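You operate a simulated robot arm through the tools that you are given. There is no shell and no other tool.

You run a simulated robot arm. Do the job below in one go: nothing can be reset, and whatever is moved stays where it is left.

JOB
Sponge the square slab dry, then roll the clay lump flat on it.
Fine: put the grey sponge and the hand roller back; leave the lumps under the table alone. Set down upright: hand roller. What is to be rubbed or washed off counts as gone when no trace of it is left.

Only the result counts: the job must be done as asked and must still hold three seconds after the hand-in. Knocking over, shifting, dropping, spilling or breaking anything else fails it.

ROBOT AND FRAMES
A 6-joint arm with a two-finger gripper, fixed in place. Base frame: the origin is on the floor under the middle of its stand, x ahead of it, y to its left, z up; the work surface is at about z = 720. Units: mm, degrees, N and s.
It reaches about 1572 mm from its shoulder. Its first joint turns from -166.0 to 166.0 degrees. Payload 2.45 kg.
Tool frame: the origin (TCP) lies between the finger pads and is the grasp point; the fingertips stand 20 mm ahead of it; z points along the fingers, y is the line along which they close. The gripper opens to 140 mm; its body begins 168 mm behind the TCP.
Orientation is that of the tool frame in the base frame, as [roll, pitch, yaw] about the fixed x, y, z axes, in that order (R = Rz(yaw) Ry(pitch) Rx(roll)). With the fingers straight down and closing along the base's y, the tool's x points along the base's -x, its y along +y and its z along -z.

CONTROLS
- The arm moves only by the tool apply_moves. Its argument "rows" is text: rows parted by semicolons, each of 7 numbers parted by spaces: the finger opening in mm, from 0 to 140, then the shift along the tool's x, y, z in units of 100 mm (1.0 is 100 mm), then the turn, a rotation vector about the tool's x, y, z in units of 60 degrees (1.0 is 60 degrees). In form: grip x y z wx wy wz; .... A call has 1 to 20 rows; each row is the pose to reach, as a shift and turn from the pose commanded when the call began, along the tool's axes at that moment. A call with a number of a shift or a turn outside -1 to 1 is refused whole. Each row takes 0.2 s and may step no farther than 50 mm and 8.6 degrees from the row before; otherwise, or with a gripper value out of range, the whole call is refused. Where a pose cannot be reached the arm comes as near as it can. A force on the tool above 90 N (or 10 N above the force at the start of the call, whichever is more), or a blocked arm, ends the call early, and 0.2 s more pass. Each finger travels about 45 mm/s and halts on what it meets, pressing with about 21 N; the grip force reading is that of the motor and also rises with nothing between the fingers. The clock runs only during rows and for 0.2 s after the last one: add rows that repeat a pose to give the fingers time. It gives the time, the measured TCP pose, the force on the tool (base axes), the opening and the grip force at its end, in the units of the frame above (readings bear some noise), with the torque about the TCP (base axes, N m) and any sound that the robot's microphone picked up, and new pictures: "pictures" is both (left out), scene, wrist or none.
- Cameras (640 x 400 px; columns grow to the right, rows downward): "scene" is fixed at [230.7, 648, 1348.5]; the picture's right is [-0.42, -0.91, 0.00], its down [-0.43, 0.20, -0.88] and it looks along [0.80, -0.37, -0.47] (base axes); focal length 228 px, centre (320, 200). "wrist" rides on the gripper at [78, 11, -209] in the tool frame; the picture's right is [-0.14, 0.99, 0.00], its down [-0.92, -0.13, -0.37] and it looks along [-0.36, -0.05, 0.93] (tool axes); focal length 280 px, centre (320, 200). There is no depth. A picture from a camera that has moved, and an enlarged one, comes with that camera's place and axes in the base frame and with its lens. The place of the scene camera against the robot may be out by one fixed shift of up to 18 mm in any direction.
- close_up(camera, box): a new picture of the part [left, top, right, bottom] of that camera's present view, enlarged. It takes no simulated time.
- hand_in(): hands the job in; it is judged then, once.

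Nothing tells you positions but the pictures and the camera data. Unless the task says otherwise, let go and move clear before handing in.

The tools are called as a command line: name --argument value ..., lists and objects as JSON in quotes. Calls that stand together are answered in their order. apply_moves: Moves the arm, as the interface text tells. Its arguments: {"type":"object","properties":{"rows":{"type":"string"},"pictures":{"type":"string","enum":["both","scene","wrist","none"]}},"required":["rows"]} The other tools are called the same way: close_up (camera, box) takes an enlarged picture of a part of a camera's view; hand_in () hands the job in.

At the start:

```text
time: 0.0
eef_pos: [779.9, -98.9, 1204.1]
tcp_rot: [-180.0, 0.0, 179.9]
force: [-0.5, -0.6, 0.0]
ft_torque: [-0.01, 0.01, -0.03]
width: 140.1
finger_force: 0.1
```

scene: 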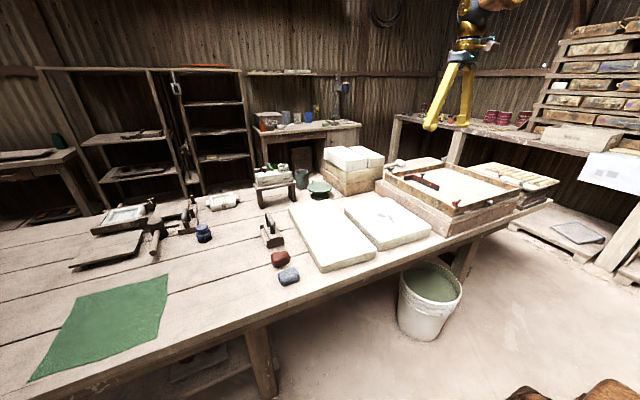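
wrist: 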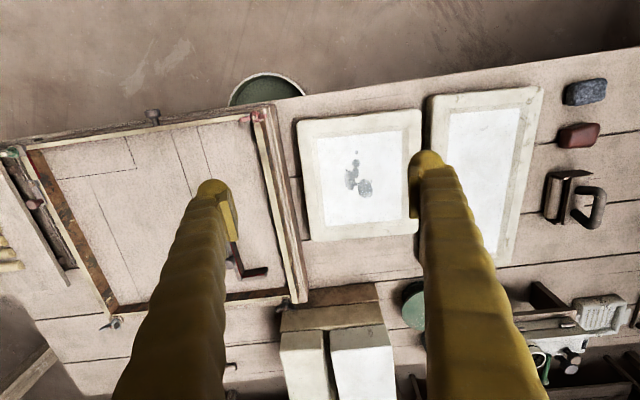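

I see a workbench with two pale slabs (one squarer with wet spots, one longer), a grey-blue sponge, a reddish block, a hand roller, and a bucket. I'll look closer before moving.

close_up --camera "scene" --box '[240, 140, 440, 290]'

close_up --camera "wrist" --box '[280, 60, 440, 260]'

close_up --camera "wrist" --box '[500, 60, 640, 240]'

close_up --camera "wrist" --box '[380, 240, 640, 400]'

close_up --camera "scene" --box '[60, 180, 260, 280]'

close_up --camera "scene" --box '[370, 140, 560, 260]'

```text
2.67 times, centred on (340, 215) of scene
camera zoom: at [230.7, 648.0, 1348.5], right [-0.42, -0.91, 0.0], down [-0.43, 0.2, -0.88], along [0.8, -0.37, -0.47], focal length 609 px, centre (267, 160)
```

zoom: 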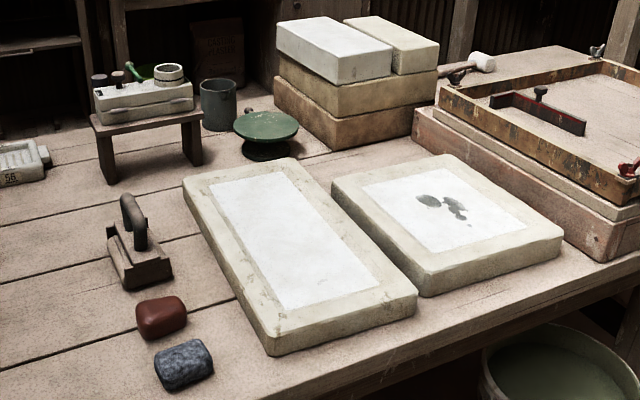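

```text
2.00 times, centred on (360, 160) of wrist
camera zoom: at [702.4, -86.9, 1412.9], right [0.14, 0.99, 0.0], down [0.92, -0.13, 0.37], along [0.36, -0.05, -0.93], focal length 561 px, centre (240, 280)
```

zoom: 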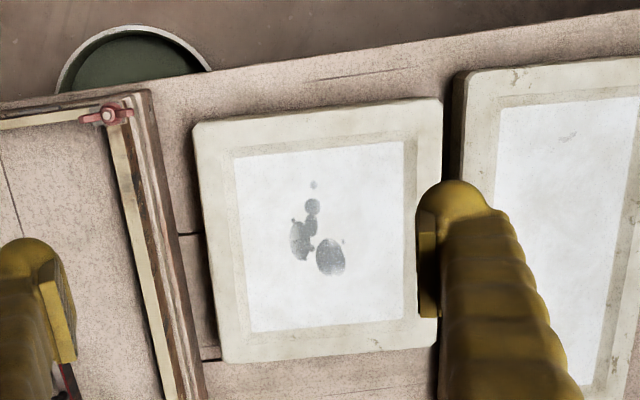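

```text
2.22 times, centred on (570, 150) of wrist
camera zoom: at [702.4, -86.9, 1412.9], right [0.14, 0.99, 0.0], down [0.92, -0.13, 0.37], along [0.36, -0.05, -0.93], focal length 623 px, centre (-236, 311)
```

zoom: 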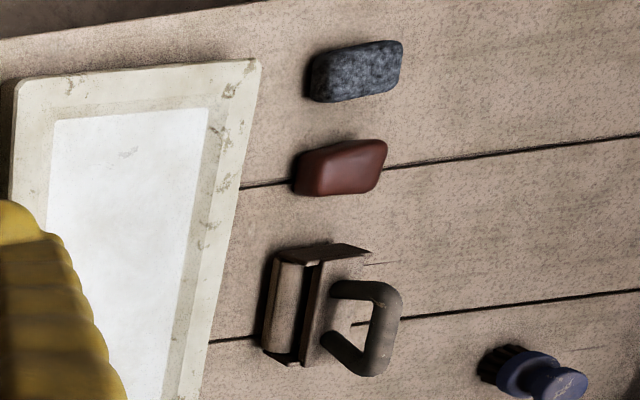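

```text
2.46 times, centred on (510, 320) of wrist
camera zoom: at [702.4, -86.9, 1412.9], right [0.14, 0.99, 0.0], down [0.92, -0.13, 0.37], along [0.36, -0.05, -0.93], focal length 690 px, centre (-148, -95)
```

zoom: 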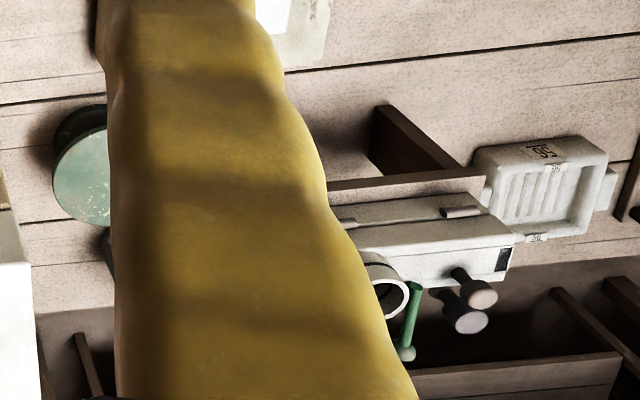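

```text
3.20 times, centred on (160, 230) of scene
camera zoom: at [230.7, 648.0, 1348.5], right [-0.42, -0.91, 0.0], down [-0.43, 0.2, -0.88], along [0.8, -0.37, -0.47], focal length 730 px, centre (832, 104)
```

zoom: 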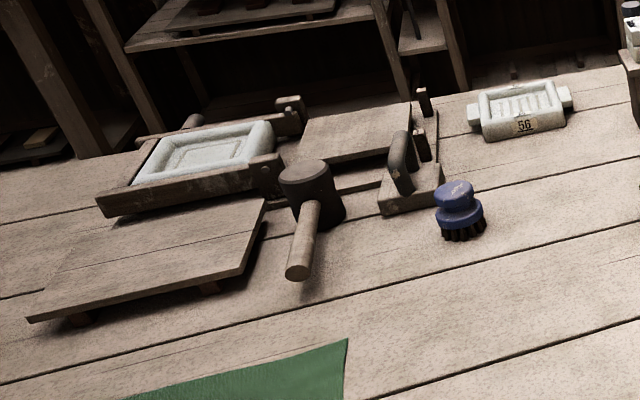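

```text
3.33 times, centred on (465, 200) of scene
camera zoom: at [230.7, 648.0, 1348.5], right [-0.42, -0.91, 0.0], down [-0.43, 0.2, -0.88], along [0.8, -0.37, -0.47], focal length 761 px, centre (-163, 200)
```

zoom: 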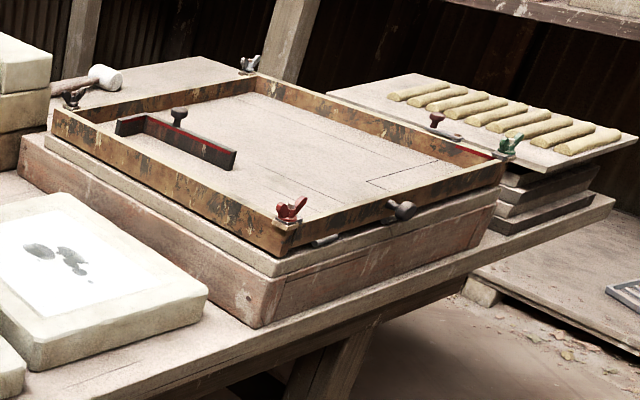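

The grey speckled sponge is near (790, 502), the red clay lump near (887, 506), the roller near x≈980, and the wet square slab is centred around (906, -20). I'll take high-zoom reference pictures of the original places first.

close_up --camera "scene" --box '[250, 205, 320, 295]'

close_up --camera "scene" --box '[255, 200, 315, 240]'

close_up --camera "scene" --box '[130, 300, 330, 400]'

close_up --camera "wrist" --box '[530, 150, 640, 240]'

```text
4.44 times, centred on (285, 250) of scene
camera zoom: at [230.7, 648.0, 1348.5], right [-0.42, -0.91, 0.0], down [-0.43, 0.2, -0.88], along [0.8, -0.37, -0.47], focal length 1015 px, centre (476, -22)
```

zoom: 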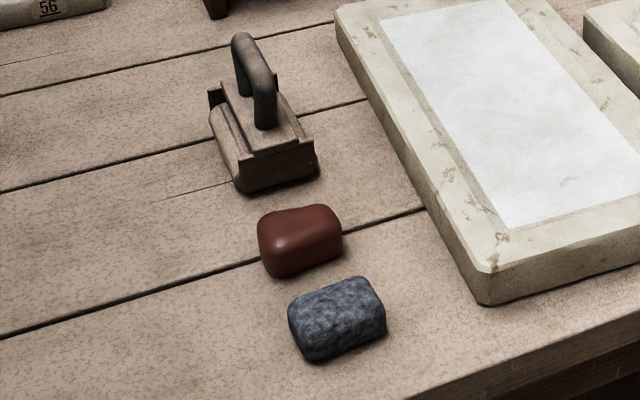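

```text
10.00 times, centred on (285, 220) of scene
camera zoom: at [230.7, 648.0, 1348.5], right [-0.42, -0.91, 0.0], down [-0.43, 0.2, -0.88], along [0.8, -0.37, -0.47], focal length 2283 px, centre (670, 0)
```

zoom: 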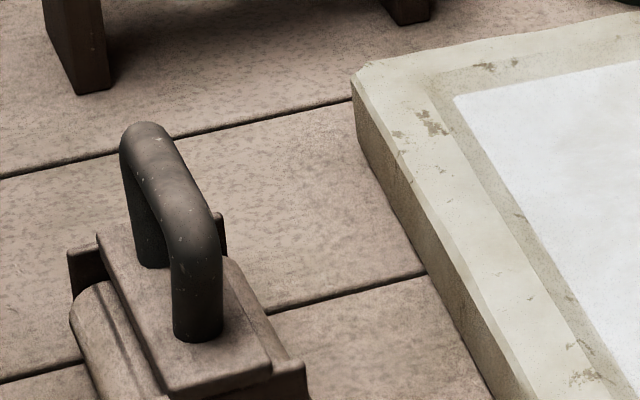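

```text
3.20 times, centred on (230, 350) of scene
camera zoom: at [230.7, 648.0, 1348.5], right [-0.42, -0.91, 0.0], down [-0.43, 0.2, -0.88], along [0.8, -0.37, -0.47], focal length 730 px, centre (608, -280)
```

zoom: 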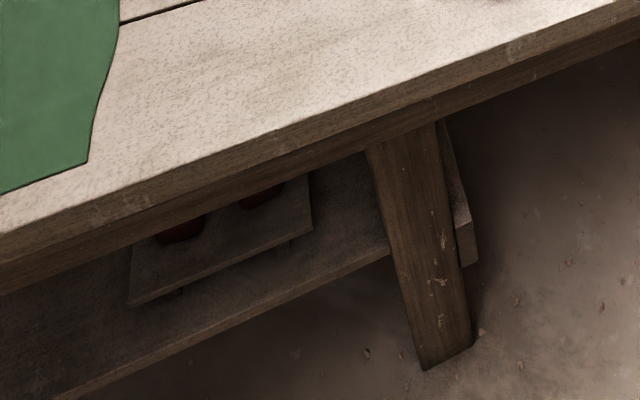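

```text
4.44 times, centred on (585, 195) of wrist
camera zoom: at [702.4, -86.9, 1412.9], right [0.14, 0.99, 0.0], down [0.92, -0.13, 0.37], along [0.36, -0.05, -0.93], focal length 1246 px, centre (-858, 222)
```

zoom: 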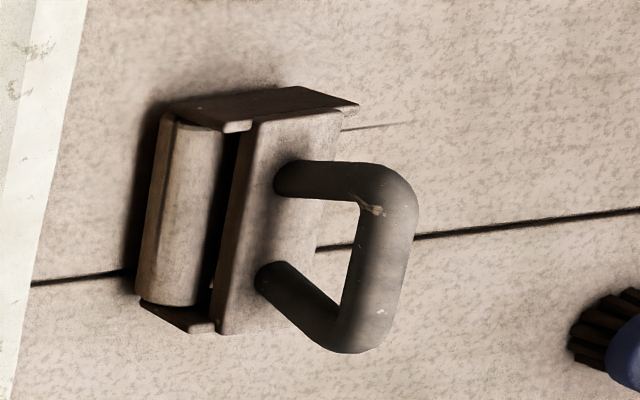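

apply_moves --rows "140 0 0.49 0 0 0 0; 140 0 0.98 0 0 0 0" --pictures "none"

apply_moves --rows "140 0 0.49 0 0 0 0; 140 0 0.98 0 0 0 0" --pictures "none"

apply_moves --rows "140 0 0.4 0.28 0 0 0; 140 0 0.8 0.56 0 0 0; 140 0 1.0 0.7 0 0 0" --pictures "wrist"

```text
time: 0.6
eef_pos: [781.0, 0.4, 1203.7]
tcp_rot: [180.0, 0.0, 180.0]
force: [0.0, 0.0, -0.5]
ft_torque: [-0.03, 0.05, 0.0]
width: 140.0
finger_force: 0.1
```

```text
time: 1.2
eef_pos: [782.4, 97.8, 1205.5]
tcp_rot: [180.0, 0.0, -180.0]
force: [0.5, 0.9, 0.3]
ft_torque: [-0.04, -0.01, 0.02]
width: 140.0
finger_force: 0.1
```

```text
time: 2.0
eef_pos: [780.6, 199.3, 1135.2]
tcp_rot: [-180.0, 0.1, -180.0]
force: [0.1, -0.1, -0.4]
ft_torque: [-0.01, -0.05, -0.01]
width: 139.9
finger_force: 0.0
camera wrist: at [703.2, 210.8, 1343.6], right [0.14, 0.99, 0.0], down [0.92, -0.13, 0.37], along [0.37, -0.05, -0.93], focal length 280 px, centre (320, 200)
```

wrist: 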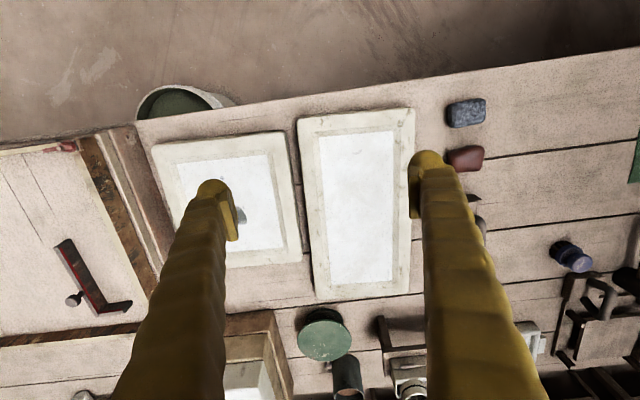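

apply_moves --rows "140 0 0.4 0.28 0 0 0; 140 0 0.8 0.56 0 0 0; 140 0 1.0 0.7 0 0 0" --pictures "none"

apply_moves --rows "140 0 0.4 0.28 0 0 0; 140 0 0.8 0.56 0 0 0; 140 0 1.0 0.7 0 0 0" --pictures "none"

apply_moves --rows "140 0 0.4 0.28 0 0 0; 140 0 0.8 0.56 0 0 0; 140 0 1.0 0.7 0 0 0" --pictures "both"

```text
time: 2.8
eef_pos: [780.1, 299.6, 1066.1]
tcp_rot: [-179.9, 0.0, 179.9]
force: [-0.8, -0.4, 0.3]
ft_torque: [0.0, -0.04, 0.0]
width: 140.3
finger_force: 0.1
```

```text
time: 3.6
eef_pos: [780.7, 398.1, 994.7]
tcp_rot: [180.0, 0.1, 180.0]
force: [0.9, 0.4, -0.5]
ft_torque: [0.01, -0.02, -0.02]
width: 140.2
finger_force: 0.0
```

```text
time: 4.4
eef_pos: [777.7, 498.9, 925.1]
tcp_rot: [180.0, -0.1, -180.0]
force: [0.4, 0.3, 0.5]
ft_torque: [-0.04, -0.04, 0.0]
width: 140.0
finger_force: 0.0
camera wrist: at [700.6, 509.6, 1133.9], right [0.14, 0.99, 0.0], down [0.92, -0.13, 0.37], along [0.37, -0.05, -0.93], focal length 280 px, centre (320, 200)
```

scene: 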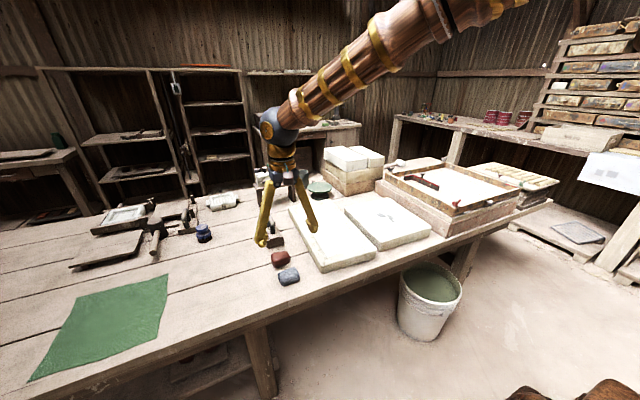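
wrist: 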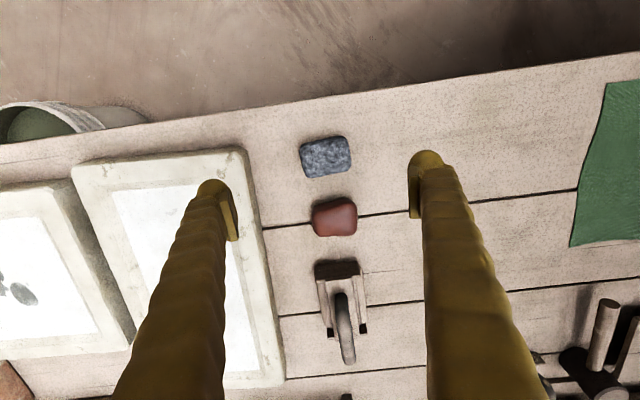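

close_up --camera "wrist" --box '[240, 100, 420, 220]'

close_up --camera "wrist" --box '[270, 230, 420, 390]'

```text
3.33 times, centred on (330, 160) of wrist
camera zoom: at [700.6, 509.6, 1133.9], right [0.14, 0.99, 0.0], down [0.92, -0.13, 0.37], along [0.37, -0.05, -0.93], focal length 935 px, centre (287, 333)
```

zoom: 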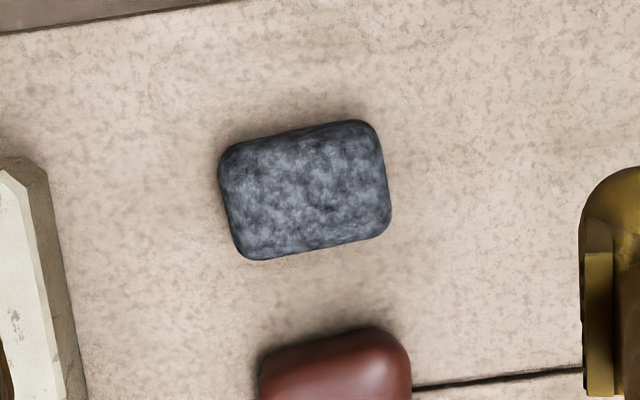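

```text
2.50 times, centred on (345, 310) of wrist
camera zoom: at [700.6, 509.6, 1133.9], right [0.14, 0.99, 0.0], down [0.92, -0.13, 0.37], along [0.37, -0.05, -0.93], focal length 701 px, centre (258, -75)
```

zoom: 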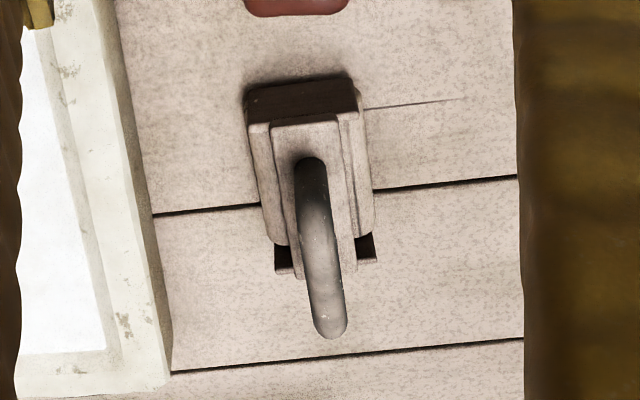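

The sponge is at about (790, 503), 65×48 mm, its long side nearly along base y. I'll narrow the fingers to about 100 mm and descend over it.

apply_moves --rows "100 -0.05 0.03 0.3 0 0 -0.04; 100 -0.10 0.06 0.6 0 0 -0.08; 100 -0.10 0.06 0.94 0 0 -0.08; 100 -0.10 0.06 0.94 0 0 -0.08" --pictures "both"

```text
time: 5.4
eef_pos: [790.2, 504.0, 830.2]
tcp_rot: [180.0, 0.0, -175.2]
force: [-0.1, -0.6, -0.7]
ft_torque: [0.01, 0.02, 0.01]
width: 99.9
finger_force: 0.1
camera wrist: at [711.7, 507.9, 1038.7], right [0.05, 1.0, 0.0], down [0.93, -0.05, 0.37], along [0.37, -0.02, -0.93], focal length 280 px, centre (320, 200)
```

scene: 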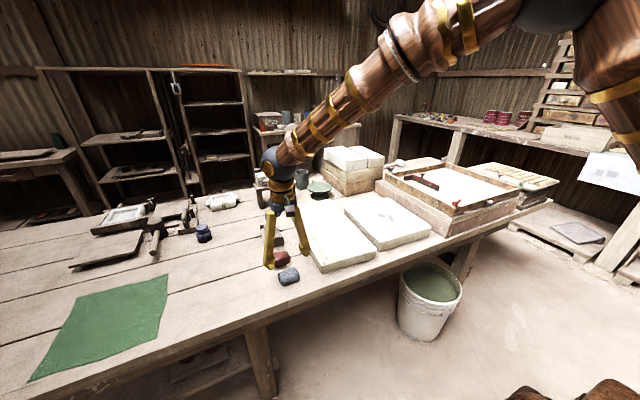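
wrist: 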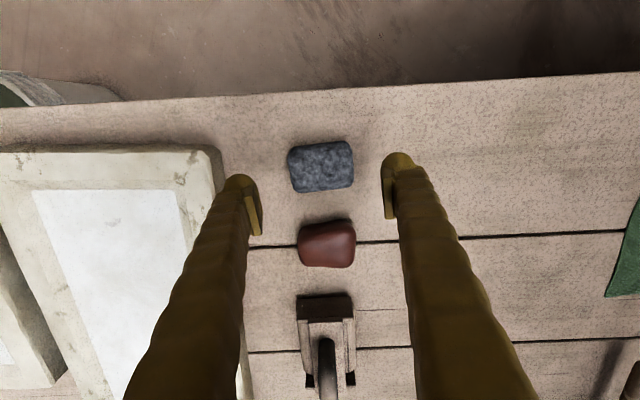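

apply_moves --rows "100 0 0.01 0.4 0 0 0; 100 0 0.01 0.65 0 0 0; 100 0 0.01 0.75 0 0 0; 100 0 0.01 0.83 0 0 0; 100 0 0.01 0.83 0 0 0" --pictures "both"

```text
time: 6.6
eef_pos: [791.0, 503.8, 746.0]
tcp_rot: [-180.0, 0.1, -175.1]
force: [0.0, -0.2, -0.7]
ft_torque: [0.03, 0.0, 0.0]
width: 100.0
finger_force: 0.1
camera wrist: at [712.1, 509.1, 955.2], right [0.05, 1.0, 0.0], down [0.93, -0.05, 0.37], along [0.37, -0.02, -0.93], focal length 280 px, centre (320, 200)
```

scene: 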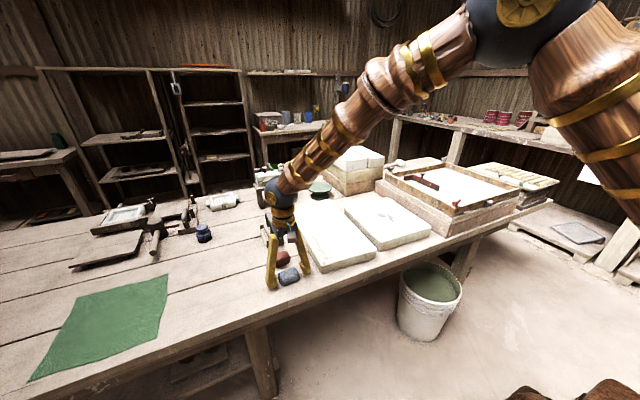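
wrist: 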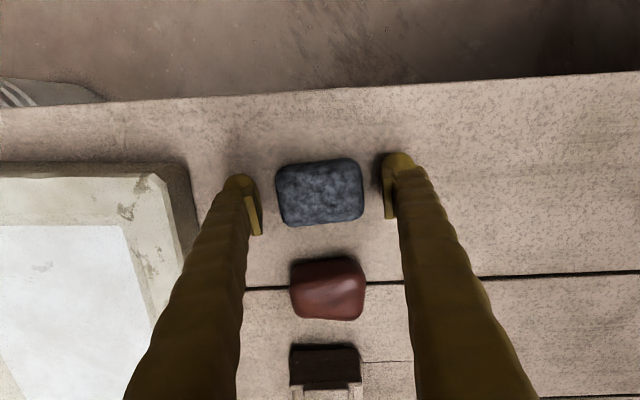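

close_up --camera "scene" --box '[255, 240, 325, 295]'

```text
7.27 times, centred on (290, 268) of scene
camera zoom: at [230.7, 648.0, 1348.5], right [-0.42, -0.91, 0.0], down [-0.43, 0.2, -0.88], along [0.8, -0.37, -0.47], focal length 1660 px, centre (538, -291)
```

zoom: 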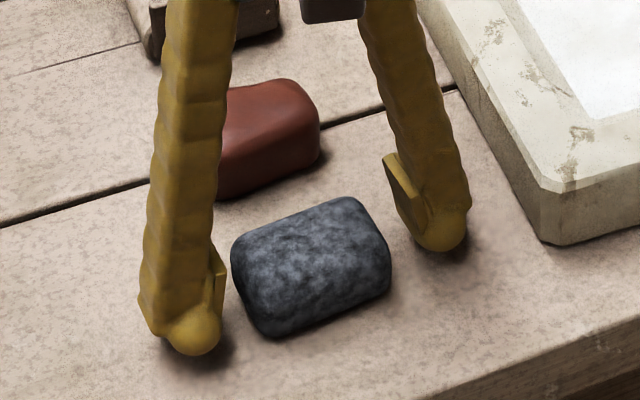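

apply_moves --rows "80 0 0 0.02 0 0 0; 60 0 0 0.02 0 0 0; 40 0 0 0.02 0 0 0; 40 0 0 0.02 0 0 0; 40 0 0 0.02 0 0 0; 40 0 0 0.02 0 0 0" --pictures "wrist"

close_up --camera "scene" --box '[255, 240, 325, 295]'

```text
time: 8.0
eef_pos: [789.9, 505.8, 744.3]
tcp_rot: [179.9, 0.0, -175.2]
force: [0.0, 0.0, -0.1]
ft_torque: [0.05, -0.01, -0.03]
width: 69.3
finger_force: 20.9
camera wrist: at [712.2, 509.6, 953.5], right [0.05, 1.0, 0.0], down [0.93, -0.05, 0.37], along [0.37, -0.02, -0.93], focal length 280 px, centre (320, 200)
```

wrist: 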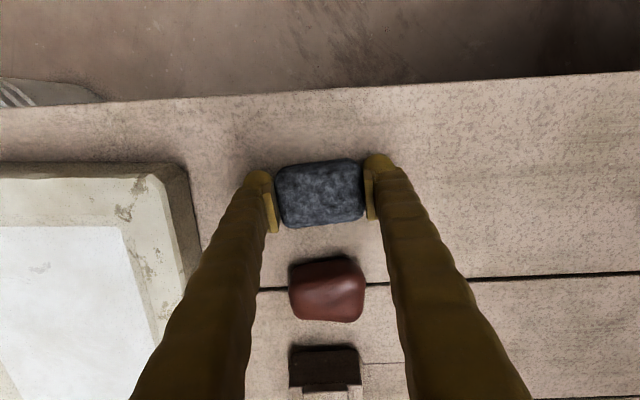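

```text
7.27 times, centred on (290, 268) of scene
camera zoom: at [230.7, 648.0, 1348.5], right [-0.42, -0.91, 0.0], down [-0.43, 0.2, -0.88], along [0.8, -0.37, -0.47], focal length 1660 px, centre (538, -291)
```

zoom: 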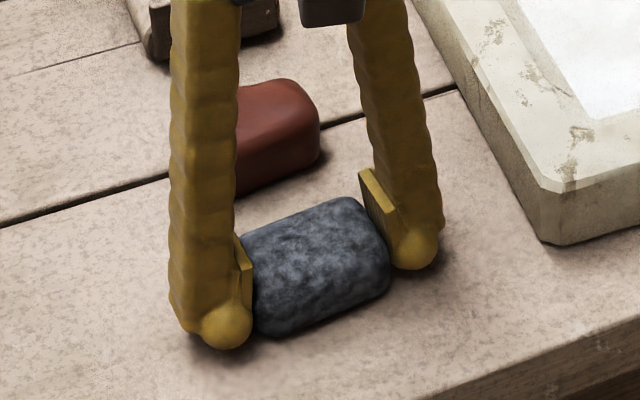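

Sponge is gripped (69 mm). Now lifting and carrying it toward the square slab.

apply_moves --rows "40 0 0 -0.1 0 0 0; 40 0 0 -0.4 0 0 0; 40 0 0 -0.8 0 0 0; 40 0 0 -1.0 0 0 0" --pictures "none"

apply_moves --rows "40 -0.1 -0.4 -0.2 0 0 0.04; 40 -0.2 -0.8 -0.4 0 0 0.08; 40 -0.3 -1.0 -0.6 0 0 0.08" --pictures "both"

```text
time: 9.0
eef_pos: [788.5, 505.2, 844.1]
tcp_rot: [-180.0, 0.0, -175.3]
force: [-0.2, -0.4, -0.1]
ft_torque: [-0.01, 0.05, -0.02]
width: 69.1
finger_force: 20.7
```

```text
time: 9.8
eef_pos: [827.9, 408.5, 906.0]
tcp_rot: [-179.9, 0.0, 179.9]
force: [0.3, -1.3, -0.7]
ft_torque: [0.0, -0.04, 0.03]
width: 69.5
finger_force: 21.1
camera wrist: at [750.4, 419.2, 1114.4], right [0.14, 0.99, 0.0], down [0.92, -0.13, 0.37], along [0.36, -0.05, -0.93], focal length 280 px, centre (320, 200)
```

scene: 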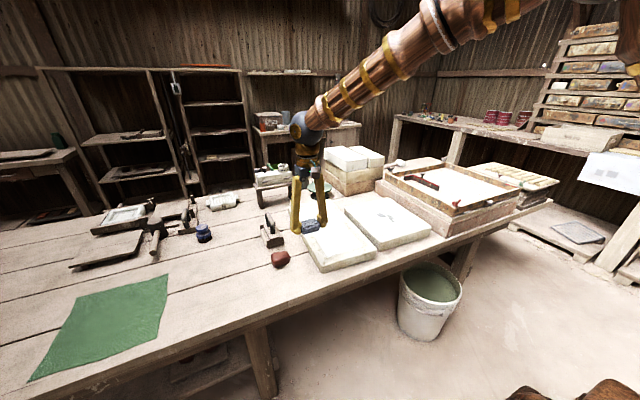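
wrist: 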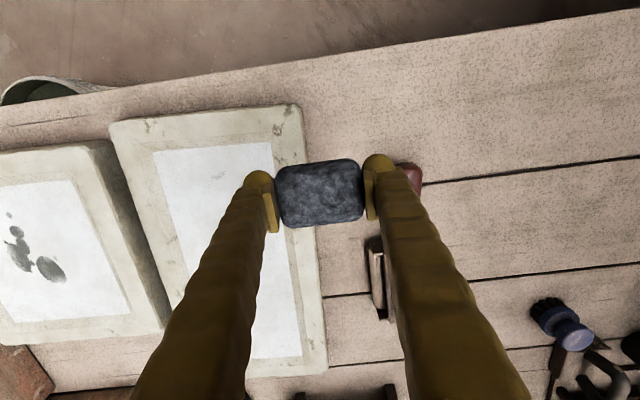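

apply_moves --rows "40 -0.1 -0.45 0 0 0 0; 40 -0.2 -0.9 0 0 0 0; 40 -0.25 -1.0 0 0 0 0" --pictures "none"

apply_moves --rows "40 -0.1 -0.45 0 0 0 0; 40 -0.2 -0.9 0 0 0 0; 40 -0.25 -1.0 0 0 0 0" --pictures "none"

apply_moves --rows "40 0 -0.45 0 0 0 0; 40 0 -0.9 0 0 0 0; 40 0 -0.95 0 0 0 0" --pictures "both"

```text
time: 10.6
eef_pos: [852.5, 310.6, 904.5]
tcp_rot: [179.9, 0.1, -179.9]
force: [-0.1, 0.3, -0.1]
ft_torque: [0.0, -0.02, 0.01]
width: 69.4
finger_force: 20.6
```

```text
time: 11.4
eef_pos: [879.4, 207.9, 905.5]
tcp_rot: [-180.0, 0.0, 179.9]
force: [0.3, 0.4, 0.1]
ft_torque: [0.0, -0.03, 0.02]
width: 69.3
finger_force: 21.6
```

```text
time: 12.2
eef_pos: [878.8, 112.2, 907.0]
tcp_rot: [180.0, -0.1, 179.9]
force: [0.6, -0.2, 0.4]
ft_torque: [0.0, 0.01, -0.03]
width: 69.4
finger_force: 21.8
camera wrist: at [801.3, 124.0, 1115.0], right [0.14, 0.99, 0.0], down [0.92, -0.13, 0.37], along [0.36, -0.05, -0.93], focal length 280 px, centre (320, 200)
```

scene: 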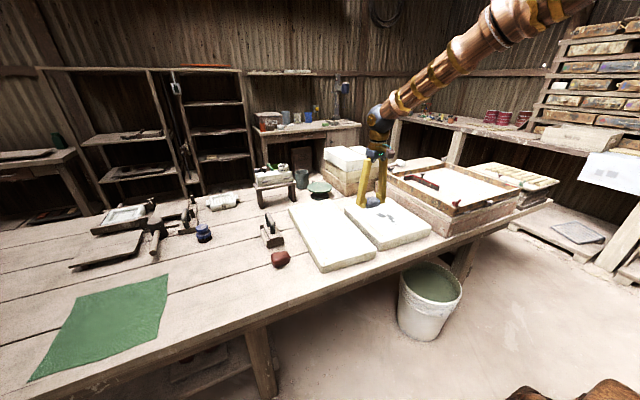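
wrist: 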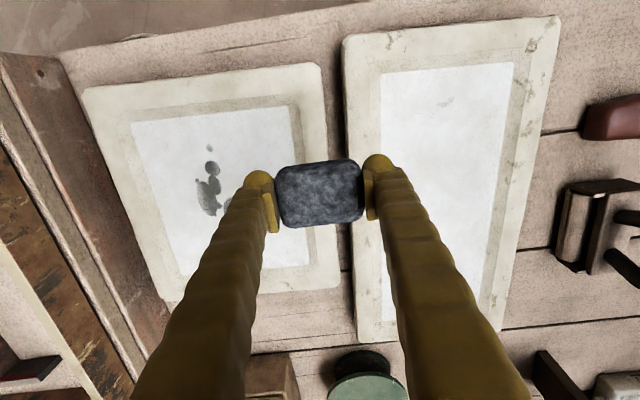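

close_up --camera "wrist" --box '[70, 50, 350, 310]'

close_up --camera "scene" --box '[335, 180, 445, 260]'

```text
1.54 times, centred on (210, 180) of wrist
camera zoom: at [801.3, 124.0, 1115.0], right [0.14, 0.99, 0.0], down [0.92, -0.13, 0.37], along [0.36, -0.05, -0.93], focal length 431 px, centre (489, 231)
```

zoom: 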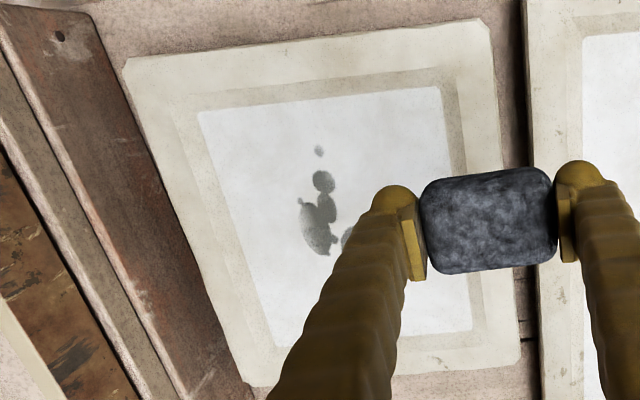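

```text
5.00 times, centred on (390, 220) of scene
camera zoom: at [230.7, 648.0, 1348.5], right [-0.42, -0.91, 0.0], down [-0.43, 0.2, -0.88], along [0.8, -0.37, -0.47], focal length 1141 px, centre (-30, 100)
```

zoom: 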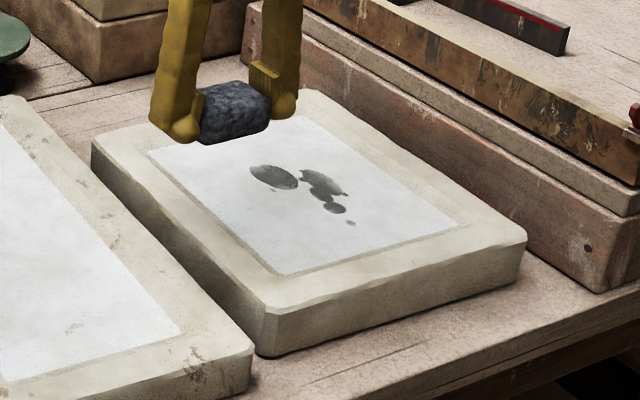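

Wet marks span roughly x 845–960, y −55…+12 on a top around z≈765–780. I'll move over them and come down slowly to feel the contact.

apply_moves --rows "40 -0.1 -0.4 0.1 0 0 0; 40 -0.2 -0.8 0.2 0 0 0; 40 -0.27 -1.0 0.3 0 0 0" --pictures "none"

apply_moves --rows "40 0 -0.27 0.2 0 0 0; 40 0 -0.27 0.45 0 0 0; 40 0 -0.27 0.5 0 0 0" --pictures "both"

close_up --camera "scene" --box '[335, 180, 445, 260]'

```text
time: 13.0
eef_pos: [906.8, 14.6, 876.4]
tcp_rot: [180.0, 0.0, -179.9]
force: [0.2, -0.1, -0.3]
ft_torque: [0.0, -0.01, 0.01]
width: 69.5
finger_force: 21.1
```

```text
time: 13.8
eef_pos: [904.4, -13.1, 823.9]
tcp_rot: [180.0, 0.0, -179.9]
force: [-0.4, 0.1, -1.0]
ft_torque: [-0.04, 0.03, 0.03]
width: 69.3
finger_force: 20.1
camera wrist: at [826.8, -1.6, 1032.8], right [0.14, 0.99, 0.0], down [0.92, -0.13, 0.37], along [0.36, -0.05, -0.93], focal length 280 px, centre (320, 200)
```

scene: 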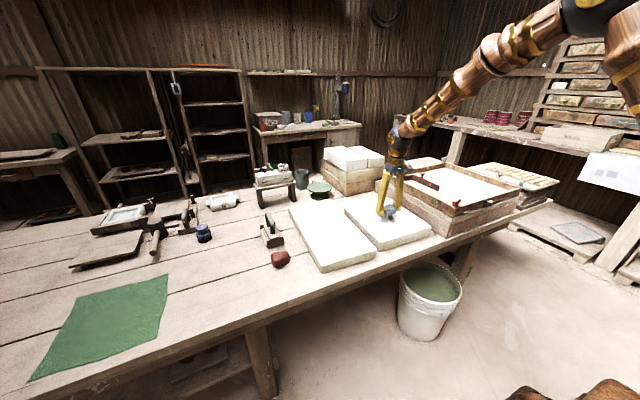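
wrist: 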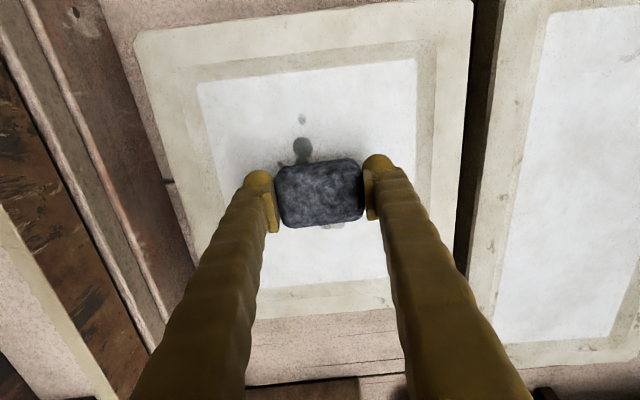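

```text
5.00 times, centred on (390, 220) of scene
camera zoom: at [230.7, 648.0, 1348.5], right [-0.42, -0.91, 0.0], down [-0.43, 0.2, -0.88], along [0.8, -0.37, -0.47], focal length 1141 px, centre (-30, 100)
```

zoom: 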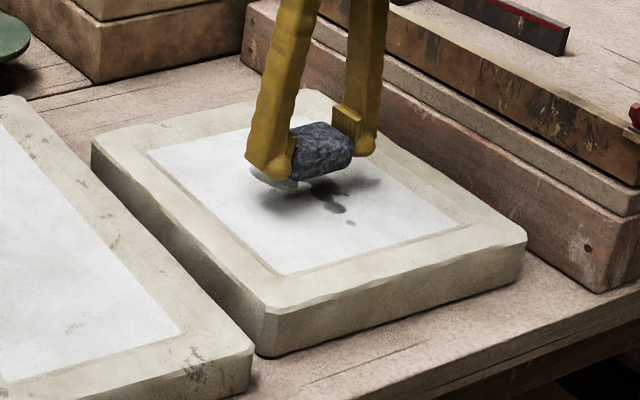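

apply_moves --rows "40 0 0 0.1 0 0 0; 40 0 0 0.17 0 0 0" --pictures "none"

apply_moves --rows "40 0 0 0.03 0 0 0; 40 0 0 0.05 0 0 0" --pictures "none"

apply_moves --rows "40 0 0 0.02 0 0 0; 40 0 0 0.04 0 0 0" --pictures "none"

```text
time: 14.4
eef_pos: [905.3, -13.3, 809.2]
tcp_rot: [179.9, 0.1, 179.9]
force: [-0.6, -0.2, -1.0]
ft_torque: [0.02, -0.01, -0.03]
width: 69.1
finger_force: 21.1
```

```text
time: 15.0
eef_pos: [905.4, -14.0, 804.2]
tcp_rot: [-180.0, 0.0, -180.0]
force: [0.3, 0.1, -0.1]
ft_torque: [-0.01, -0.03, 0.03]
width: 69.3
finger_force: 20.9
```

```text
time: 15.6
eef_pos: [906.0, -13.3, 799.7]
tcp_rot: [-180.0, 0.0, -180.0]
force: [0.2, 0.0, 0.1]
ft_torque: [-0.01, -0.01, -0.01]
width: 68.9
finger_force: 20.6
```

apply_moves --rows "40 0 0 0.02 0 0 0; 40 0 0 0.04 0 0 0" --pictures "none"

close_up --camera "scene" --box '[355, 190, 425, 240]'

```text
time: 16.2
eef_pos: [905.0, -14.3, 795.7]
tcp_rot: [179.9, 0.0, -179.9]
force: [-0.9, 0.2, -0.6]
ft_torque: [-0.03, 0.07, 0.0]
width: 69.2
finger_force: 20.9
```

```text
8.00 times, centred on (390, 215) of scene
camera zoom: at [230.7, 648.0, 1348.5], right [-0.42, -0.91, 0.0], down [-0.43, 0.2, -0.88], along [0.8, -0.37, -0.47], focal length 1826 px, centre (-240, 80)
```

zoom: 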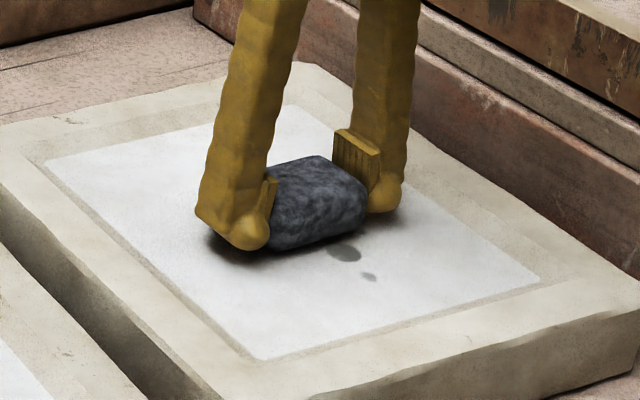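

apply_moves --rows "40 0 0 0.02 0 0 0; 40 0 0 0.02 0 0 0" --pictures "none"

apply_moves --rows "40 0 0 0.02 0 0 0; 40 0 0 0.02 0 0 0" --pictures "none"

apply_moves --rows "40 0 0 0.02 0 0 0; 40 0 0 0.02 0 0 0" --pictures "none"

```text
time: 16.8
eef_pos: [905.1, -14.7, 793.9]
tcp_rot: [179.9, 0.0, -179.9]
force: [0.4, 0.1, -1.3]
ft_torque: [0.02, 0.02, 0.03]
width: 69.3
finger_force: 21.1
```

```text
time: 17.4
eef_pos: [904.6, -14.3, 792.2]
tcp_rot: [-180.0, -0.1, -180.0]
force: [-1.4, 0.9, 8.0]
ft_torque: [0.03, 0.02, -0.08]
width: 69.1
finger_force: 21.3
```

```text
time: 18.0
eef_pos: [906.5, -14.8, 790.9]
tcp_rot: [179.9, 0.1, -180.0]
force: [-1.1, -1.8, 34.4]
ft_torque: [-0.07, 0.25, 0.02]
width: 69.2
finger_force: 20.3
```

Contact found: slab top ≈ z 767 (TCP ≈ 792 touches). I'll now wipe with about 20 N in lanes along x.

apply_moves --rows "40 -0.1 0 -0.01 0 0 0; 40 -0.25 0 -0.01 0 0 0; 40 -0.4 0 -0.01 0 0 0; 40 -0.6 0 -0.01 0 0 0; 40 -0.4 0 -0.01 0 0 0; 40 -0.2 0 -0.01 0 0 0; 40 0 0 -0.01 0 0 0; 40 0.2 0 -0.01 0 0 0; 40 0.4 0 -0.01 0 0 0; 40 0.6 0 -0.01 0 0 0; 40 0.75 0 -0.01 0 0 0; 40 0.75 0 -0.01 0 0 0" --pictures "both"

close_up --camera "scene" --box '[335, 180, 445, 260]'

```text
time: 20.6
eef_pos: [830.9, -14.9, 791.5]
tcp_rot: [-179.9, 0.2, 180.0]
force: [27.4, -6.1, 17.1]
ft_torque: [-0.27, -0.17, -0.67]
width: 70.4
finger_force: 20.9
camera wrist: at [752.9, -3.8, 999.8], right [0.14, 0.99, 0.0], down [0.92, -0.13, 0.37], along [0.37, -0.05, -0.93], focal length 280 px, centre (320, 200)
```

scene: 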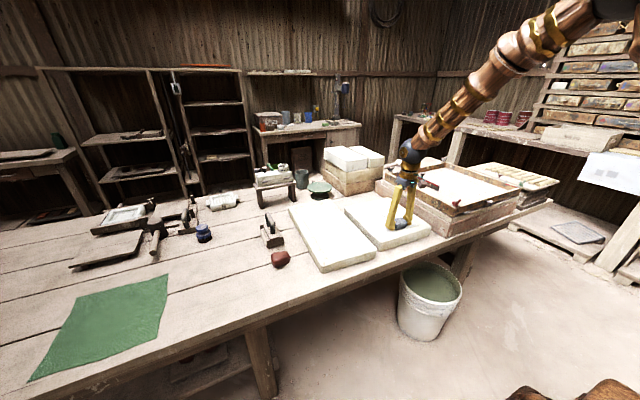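
wrist: 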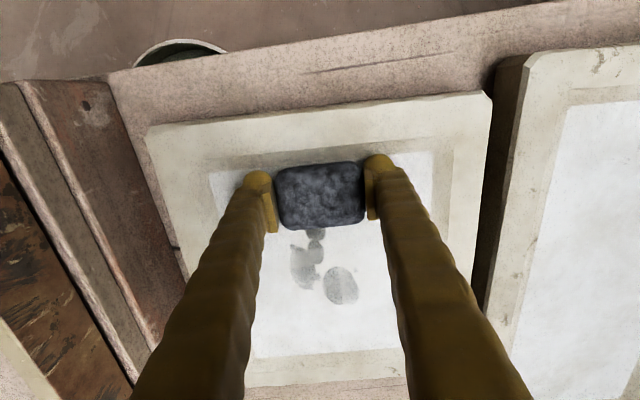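

```text
5.00 times, centred on (390, 220) of scene
camera zoom: at [230.7, 648.0, 1348.5], right [-0.42, -0.91, 0.0], down [-0.43, 0.2, -0.88], along [0.8, -0.37, -0.47], focal length 1141 px, centre (-30, 100)
```

zoom: 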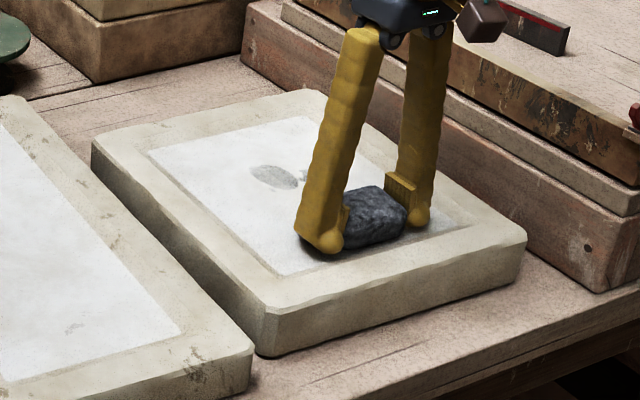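

apply_moves --rows "40 -0.2 -0.1 0 0 0 0; 40 -0.3 -0.25 0 0 0 0; 40 -0.5 -0.25 0 0 0 0; 40 -0.7 -0.25 0 0 0 0; 40 -0.9 -0.25 0 0 0 0; 40 -1.0 -0.25 0 0 0 0; 40 -0.8 -0.25 0 0 0 0; 40 -0.6 -0.25 0 0 0 0; 40 -0.4 -0.25 0 0 0 0; 40 -0.6 -0.25 0 0 0 0; 40 -0.8 -0.25 0 0 0 0; 40 -1.0 -0.25 0 0 0 0; 40 -1.0 -0.1 0 0 0 0; 40 -0.8 -0.1 0 0 0 0; 40 -0.6 -0.1 0 0 0 0; 40 -0.4 -0.1 0 0 0 0; 40 -0.6 -0.1 0 0 0 0; 40 -0.8 -0.1 0 0 0 0; 40 -1.0 -0.1 0 0 0 0; 40 -1.0 0.1 0 0 0 0" --pictures "wrist"

close_up --camera "scene" --box '[335, 180, 445, 260]'

```text
time: 24.8
eef_pos: [931.9, -6.4, 791.4]
tcp_rot: [-179.9, -0.1, -179.9]
force: [0.3, -0.5, -1.1]
ft_torque: [0.0, 0.0, 0.02]
width: 70.0
finger_force: 21.2
camera wrist: at [853.9, 4.8, 999.1], right [0.14, 0.99, 0.0], down [0.92, -0.13, 0.37], along [0.36, -0.05, -0.93], focal length 280 px, centre (320, 200)
```

wrist: 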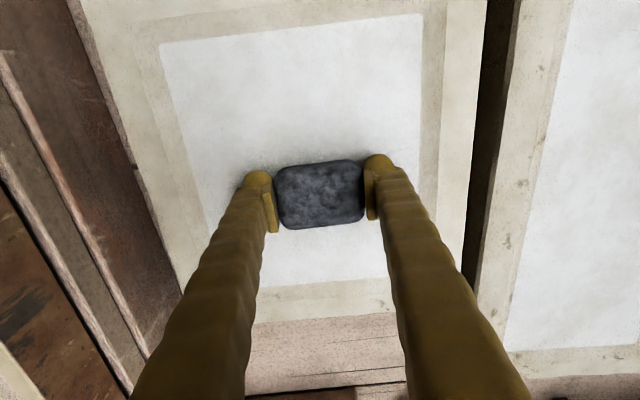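

```text
5.00 times, centred on (390, 220) of scene
camera zoom: at [230.7, 648.0, 1348.5], right [-0.42, -0.91, 0.0], down [-0.43, 0.2, -0.88], along [0.8, -0.37, -0.47], focal length 1141 px, centre (-30, 100)
```

zoom: 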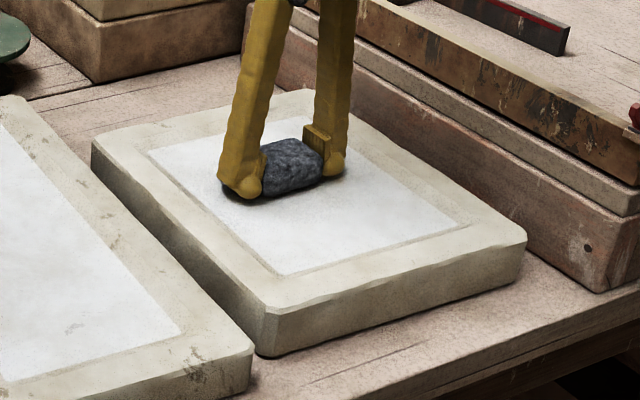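

apply_moves --rows "40 0 0 -0.2 0 0 0; 40 0.2 0.4 -0.4 0 0 0; 40 0.5 0.75 -0.5 0 0 0; 40 0.6 1.0 -0.6 0 0 0; 40 0.6 1.0 -0.6 0 0 0" --pictures "wrist"

close_up --camera "scene" --box '[345, 190, 425, 240]'

close_up --camera "wrist" --box '[60, 100, 300, 330]'

```text
time: 26.0
eef_pos: [871.3, 96.2, 852.3]
tcp_rot: [-179.9, 0.0, 180.0]
force: [-0.9, 0.5, -0.1]
ft_torque: [-0.01, -0.02, 0.0]
width: 69.8
finger_force: 21.1
camera wrist: at [793.8, 106.5, 1059.2], right [0.14, 0.99, 0.0], down [0.92, -0.13, 0.37], along [0.36, -0.05, -0.93], focal length 280 px, centre (320, 200)
```

wrist: 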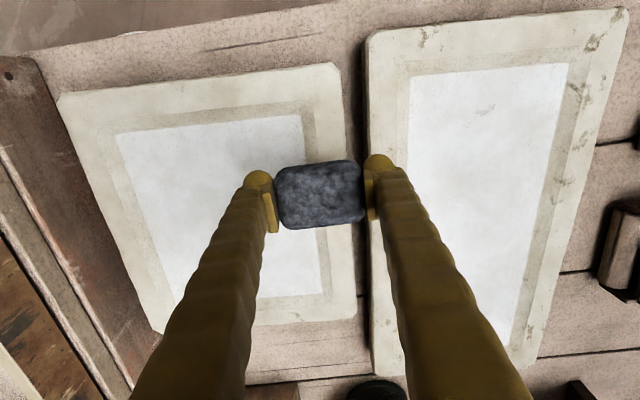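

```text
8.00 times, centred on (385, 215) of scene
camera zoom: at [230.7, 648.0, 1348.5], right [-0.42, -0.91, 0.0], down [-0.43, 0.2, -0.88], along [0.8, -0.37, -0.47], focal length 1826 px, centre (-200, 80)
```

zoom: 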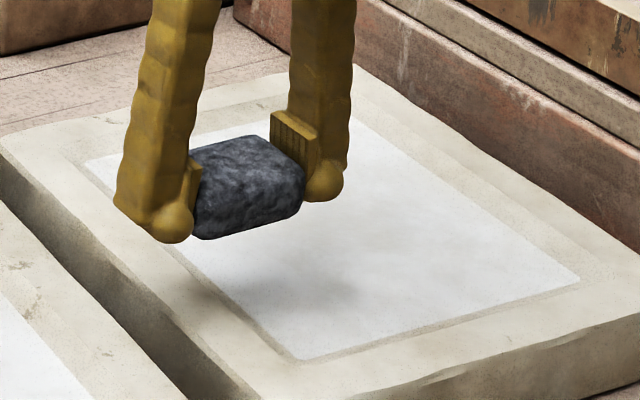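

```text
1.74 times, centred on (180, 215) of wrist
camera zoom: at [793.8, 106.5, 1059.2], right [0.14, 0.99, 0.0], down [0.92, -0.13, 0.37], along [0.36, -0.05, -0.93], focal length 488 px, centre (564, 174)
```

zoom: 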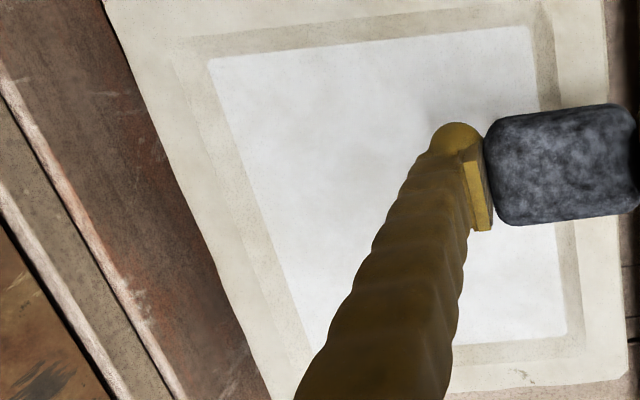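

The visible part looks dry; I'll move the sponge aside to inspect the whole white field before returning it.

apply_moves --rows "40 0.1 0.3 -0.2 0 0 0; 40 0.2 0.7 -0.4 0 0 0; 40 0.2 1.0 -0.5 0 0 0; 40 0.2 1.0 -0.5 0 0 0" --pictures "wrist"

close_up --camera "scene" --box '[345, 190, 425, 240]'

close_up --camera "wrist" --box '[0, 80, 260, 330]'

```text
time: 27.0
eef_pos: [851.1, 195.7, 901.8]
tcp_rot: [-179.9, -0.1, -180.0]
force: [0.7, -0.1, -0.9]
ft_torque: [-0.03, -0.02, -0.01]
width: 69.9
finger_force: 21.3
camera wrist: at [773.0, 207.5, 1110.4], right [0.14, 0.99, 0.0], down [0.92, -0.13, 0.37], along [0.36, -0.05, -0.93], focal length 280 px, centre (320, 200)
```

wrist: 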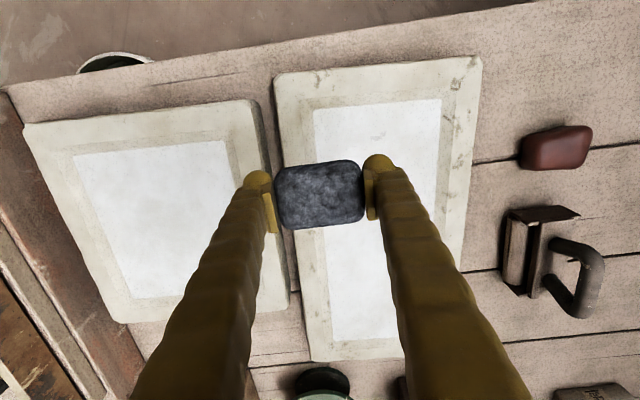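

```text
8.00 times, centred on (385, 215) of scene
camera zoom: at [230.7, 648.0, 1348.5], right [-0.42, -0.91, 0.0], down [-0.43, 0.2, -0.88], along [0.8, -0.37, -0.47], focal length 1826 px, centre (-200, 80)
```

zoom: 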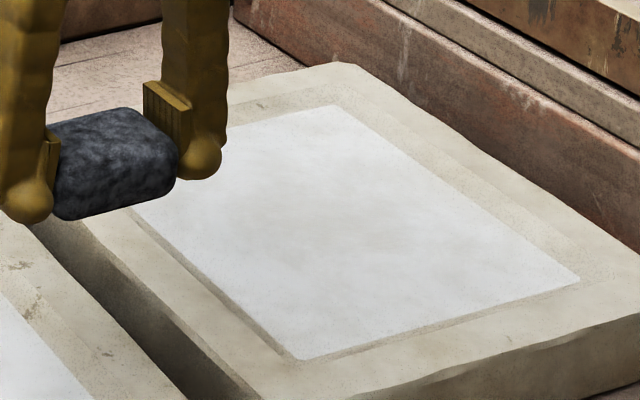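

```text
1.60 times, centred on (130, 205) of wrist
camera zoom: at [773.0, 207.5, 1110.4], right [0.14, 0.99, 0.0], down [0.92, -0.13, 0.37], along [0.36, -0.05, -0.93], focal length 449 px, centre (624, 192)
```

zoom: 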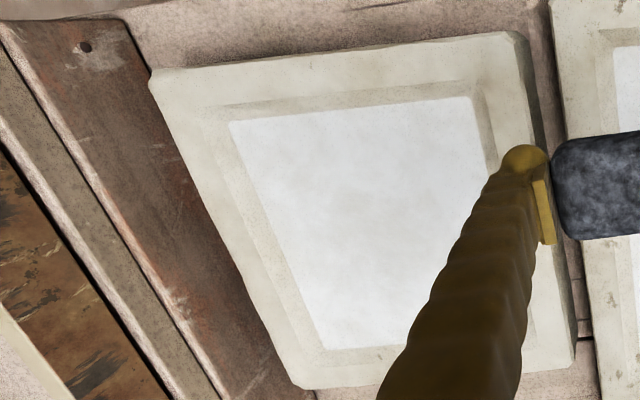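

close_up --camera "scene" --box '[365, 195, 410, 225]'

close_up --camera "wrist" --box '[70, 135, 250, 300]'

close_up --camera "scene" --box '[285, 190, 385, 270]'

```text
13.33 times, centred on (388, 210) of scene
camera zoom: at [230.7, 648.0, 1348.5], right [-0.42, -0.91, 0.0], down [-0.43, 0.2, -0.88], along [0.8, -0.37, -0.47], focal length 3044 px, centre (-580, 67)
```

zoom: 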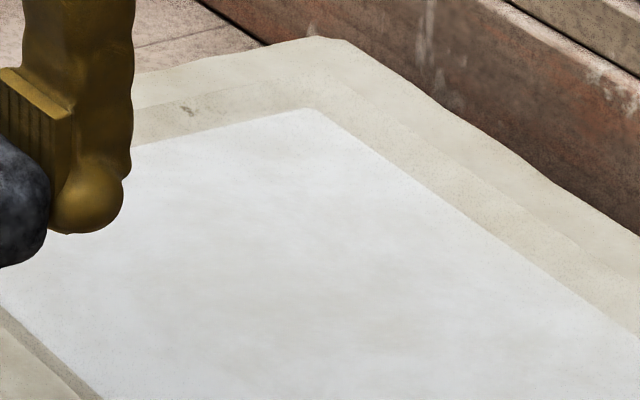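

```text
2.42 times, centred on (160, 218) of wrist
camera zoom: at [773.0, 207.5, 1110.4], right [0.14, 0.99, 0.0], down [0.92, -0.13, 0.37], along [0.36, -0.05, -0.93], focal length 680 px, centre (708, 158)
```

zoom: 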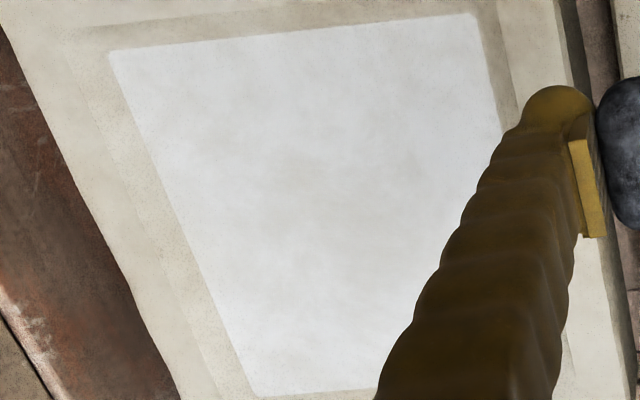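

```text
5.00 times, centred on (335, 230) of scene
camera zoom: at [230.7, 648.0, 1348.5], right [-0.42, -0.91, 0.0], down [-0.43, 0.2, -0.88], along [0.8, -0.37, -0.47], focal length 1141 px, centre (245, 50)
```

zoom: 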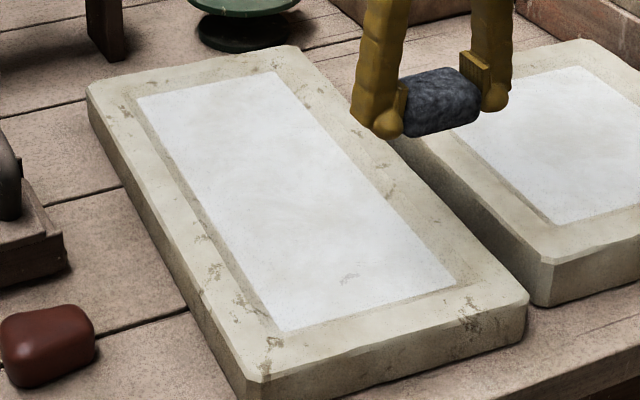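

No visible marks remain, but the last strokes were nearly weightless, so I'll go over the area once more with light pressure to be sure.

apply_moves --rows "40 -0.2 -0.4 0 0 0 0; 40 -0.4 -0.8 0.1 0 0 0; 40 -0.6 -1.0 0.4 0 0 0" --pictures "none"

apply_moves --rows "40 -0.1 -0.4 0.1 0 0 0; 40 -0.2 -0.8 0.2 0 0 0; 40 -0.2 -1.0 0.4 0 0 0; 40 -0.2 -1.0 0.63 0 0 0; 40 -0.2 -1.0 0.68 0 0 0" --pictures "none"

apply_moves --rows "40 0 0 0.02 0 0 0; 40 0 0 0.03 0 0 0" --pictures "none"

```text
time: 27.8
eef_pos: [911.7, 92.5, 862.8]
tcp_rot: [-180.0, 0.1, -179.9]
force: [0.1, -0.4, 0.0]
ft_torque: [-0.02, 0.0, 0.01]
width: 70.1
finger_force: 20.7
```

```text
time: 29.0
eef_pos: [931.6, -2.6, 793.7]
tcp_rot: [-180.0, 0.1, 180.0]
force: [-0.2, -1.2, 0.1]
ft_torque: [-0.01, 0.0, -0.02]
width: 69.6
finger_force: 20.7
```

```text
time: 29.6
eef_pos: [932.5, -4.4, 789.0]
tcp_rot: [180.0, 0.0, 179.9]
force: [-1.5, 1.1, 9.2]
ft_torque: [0.13, 0.24, -0.09]
width: 69.7
finger_force: 20.6
```

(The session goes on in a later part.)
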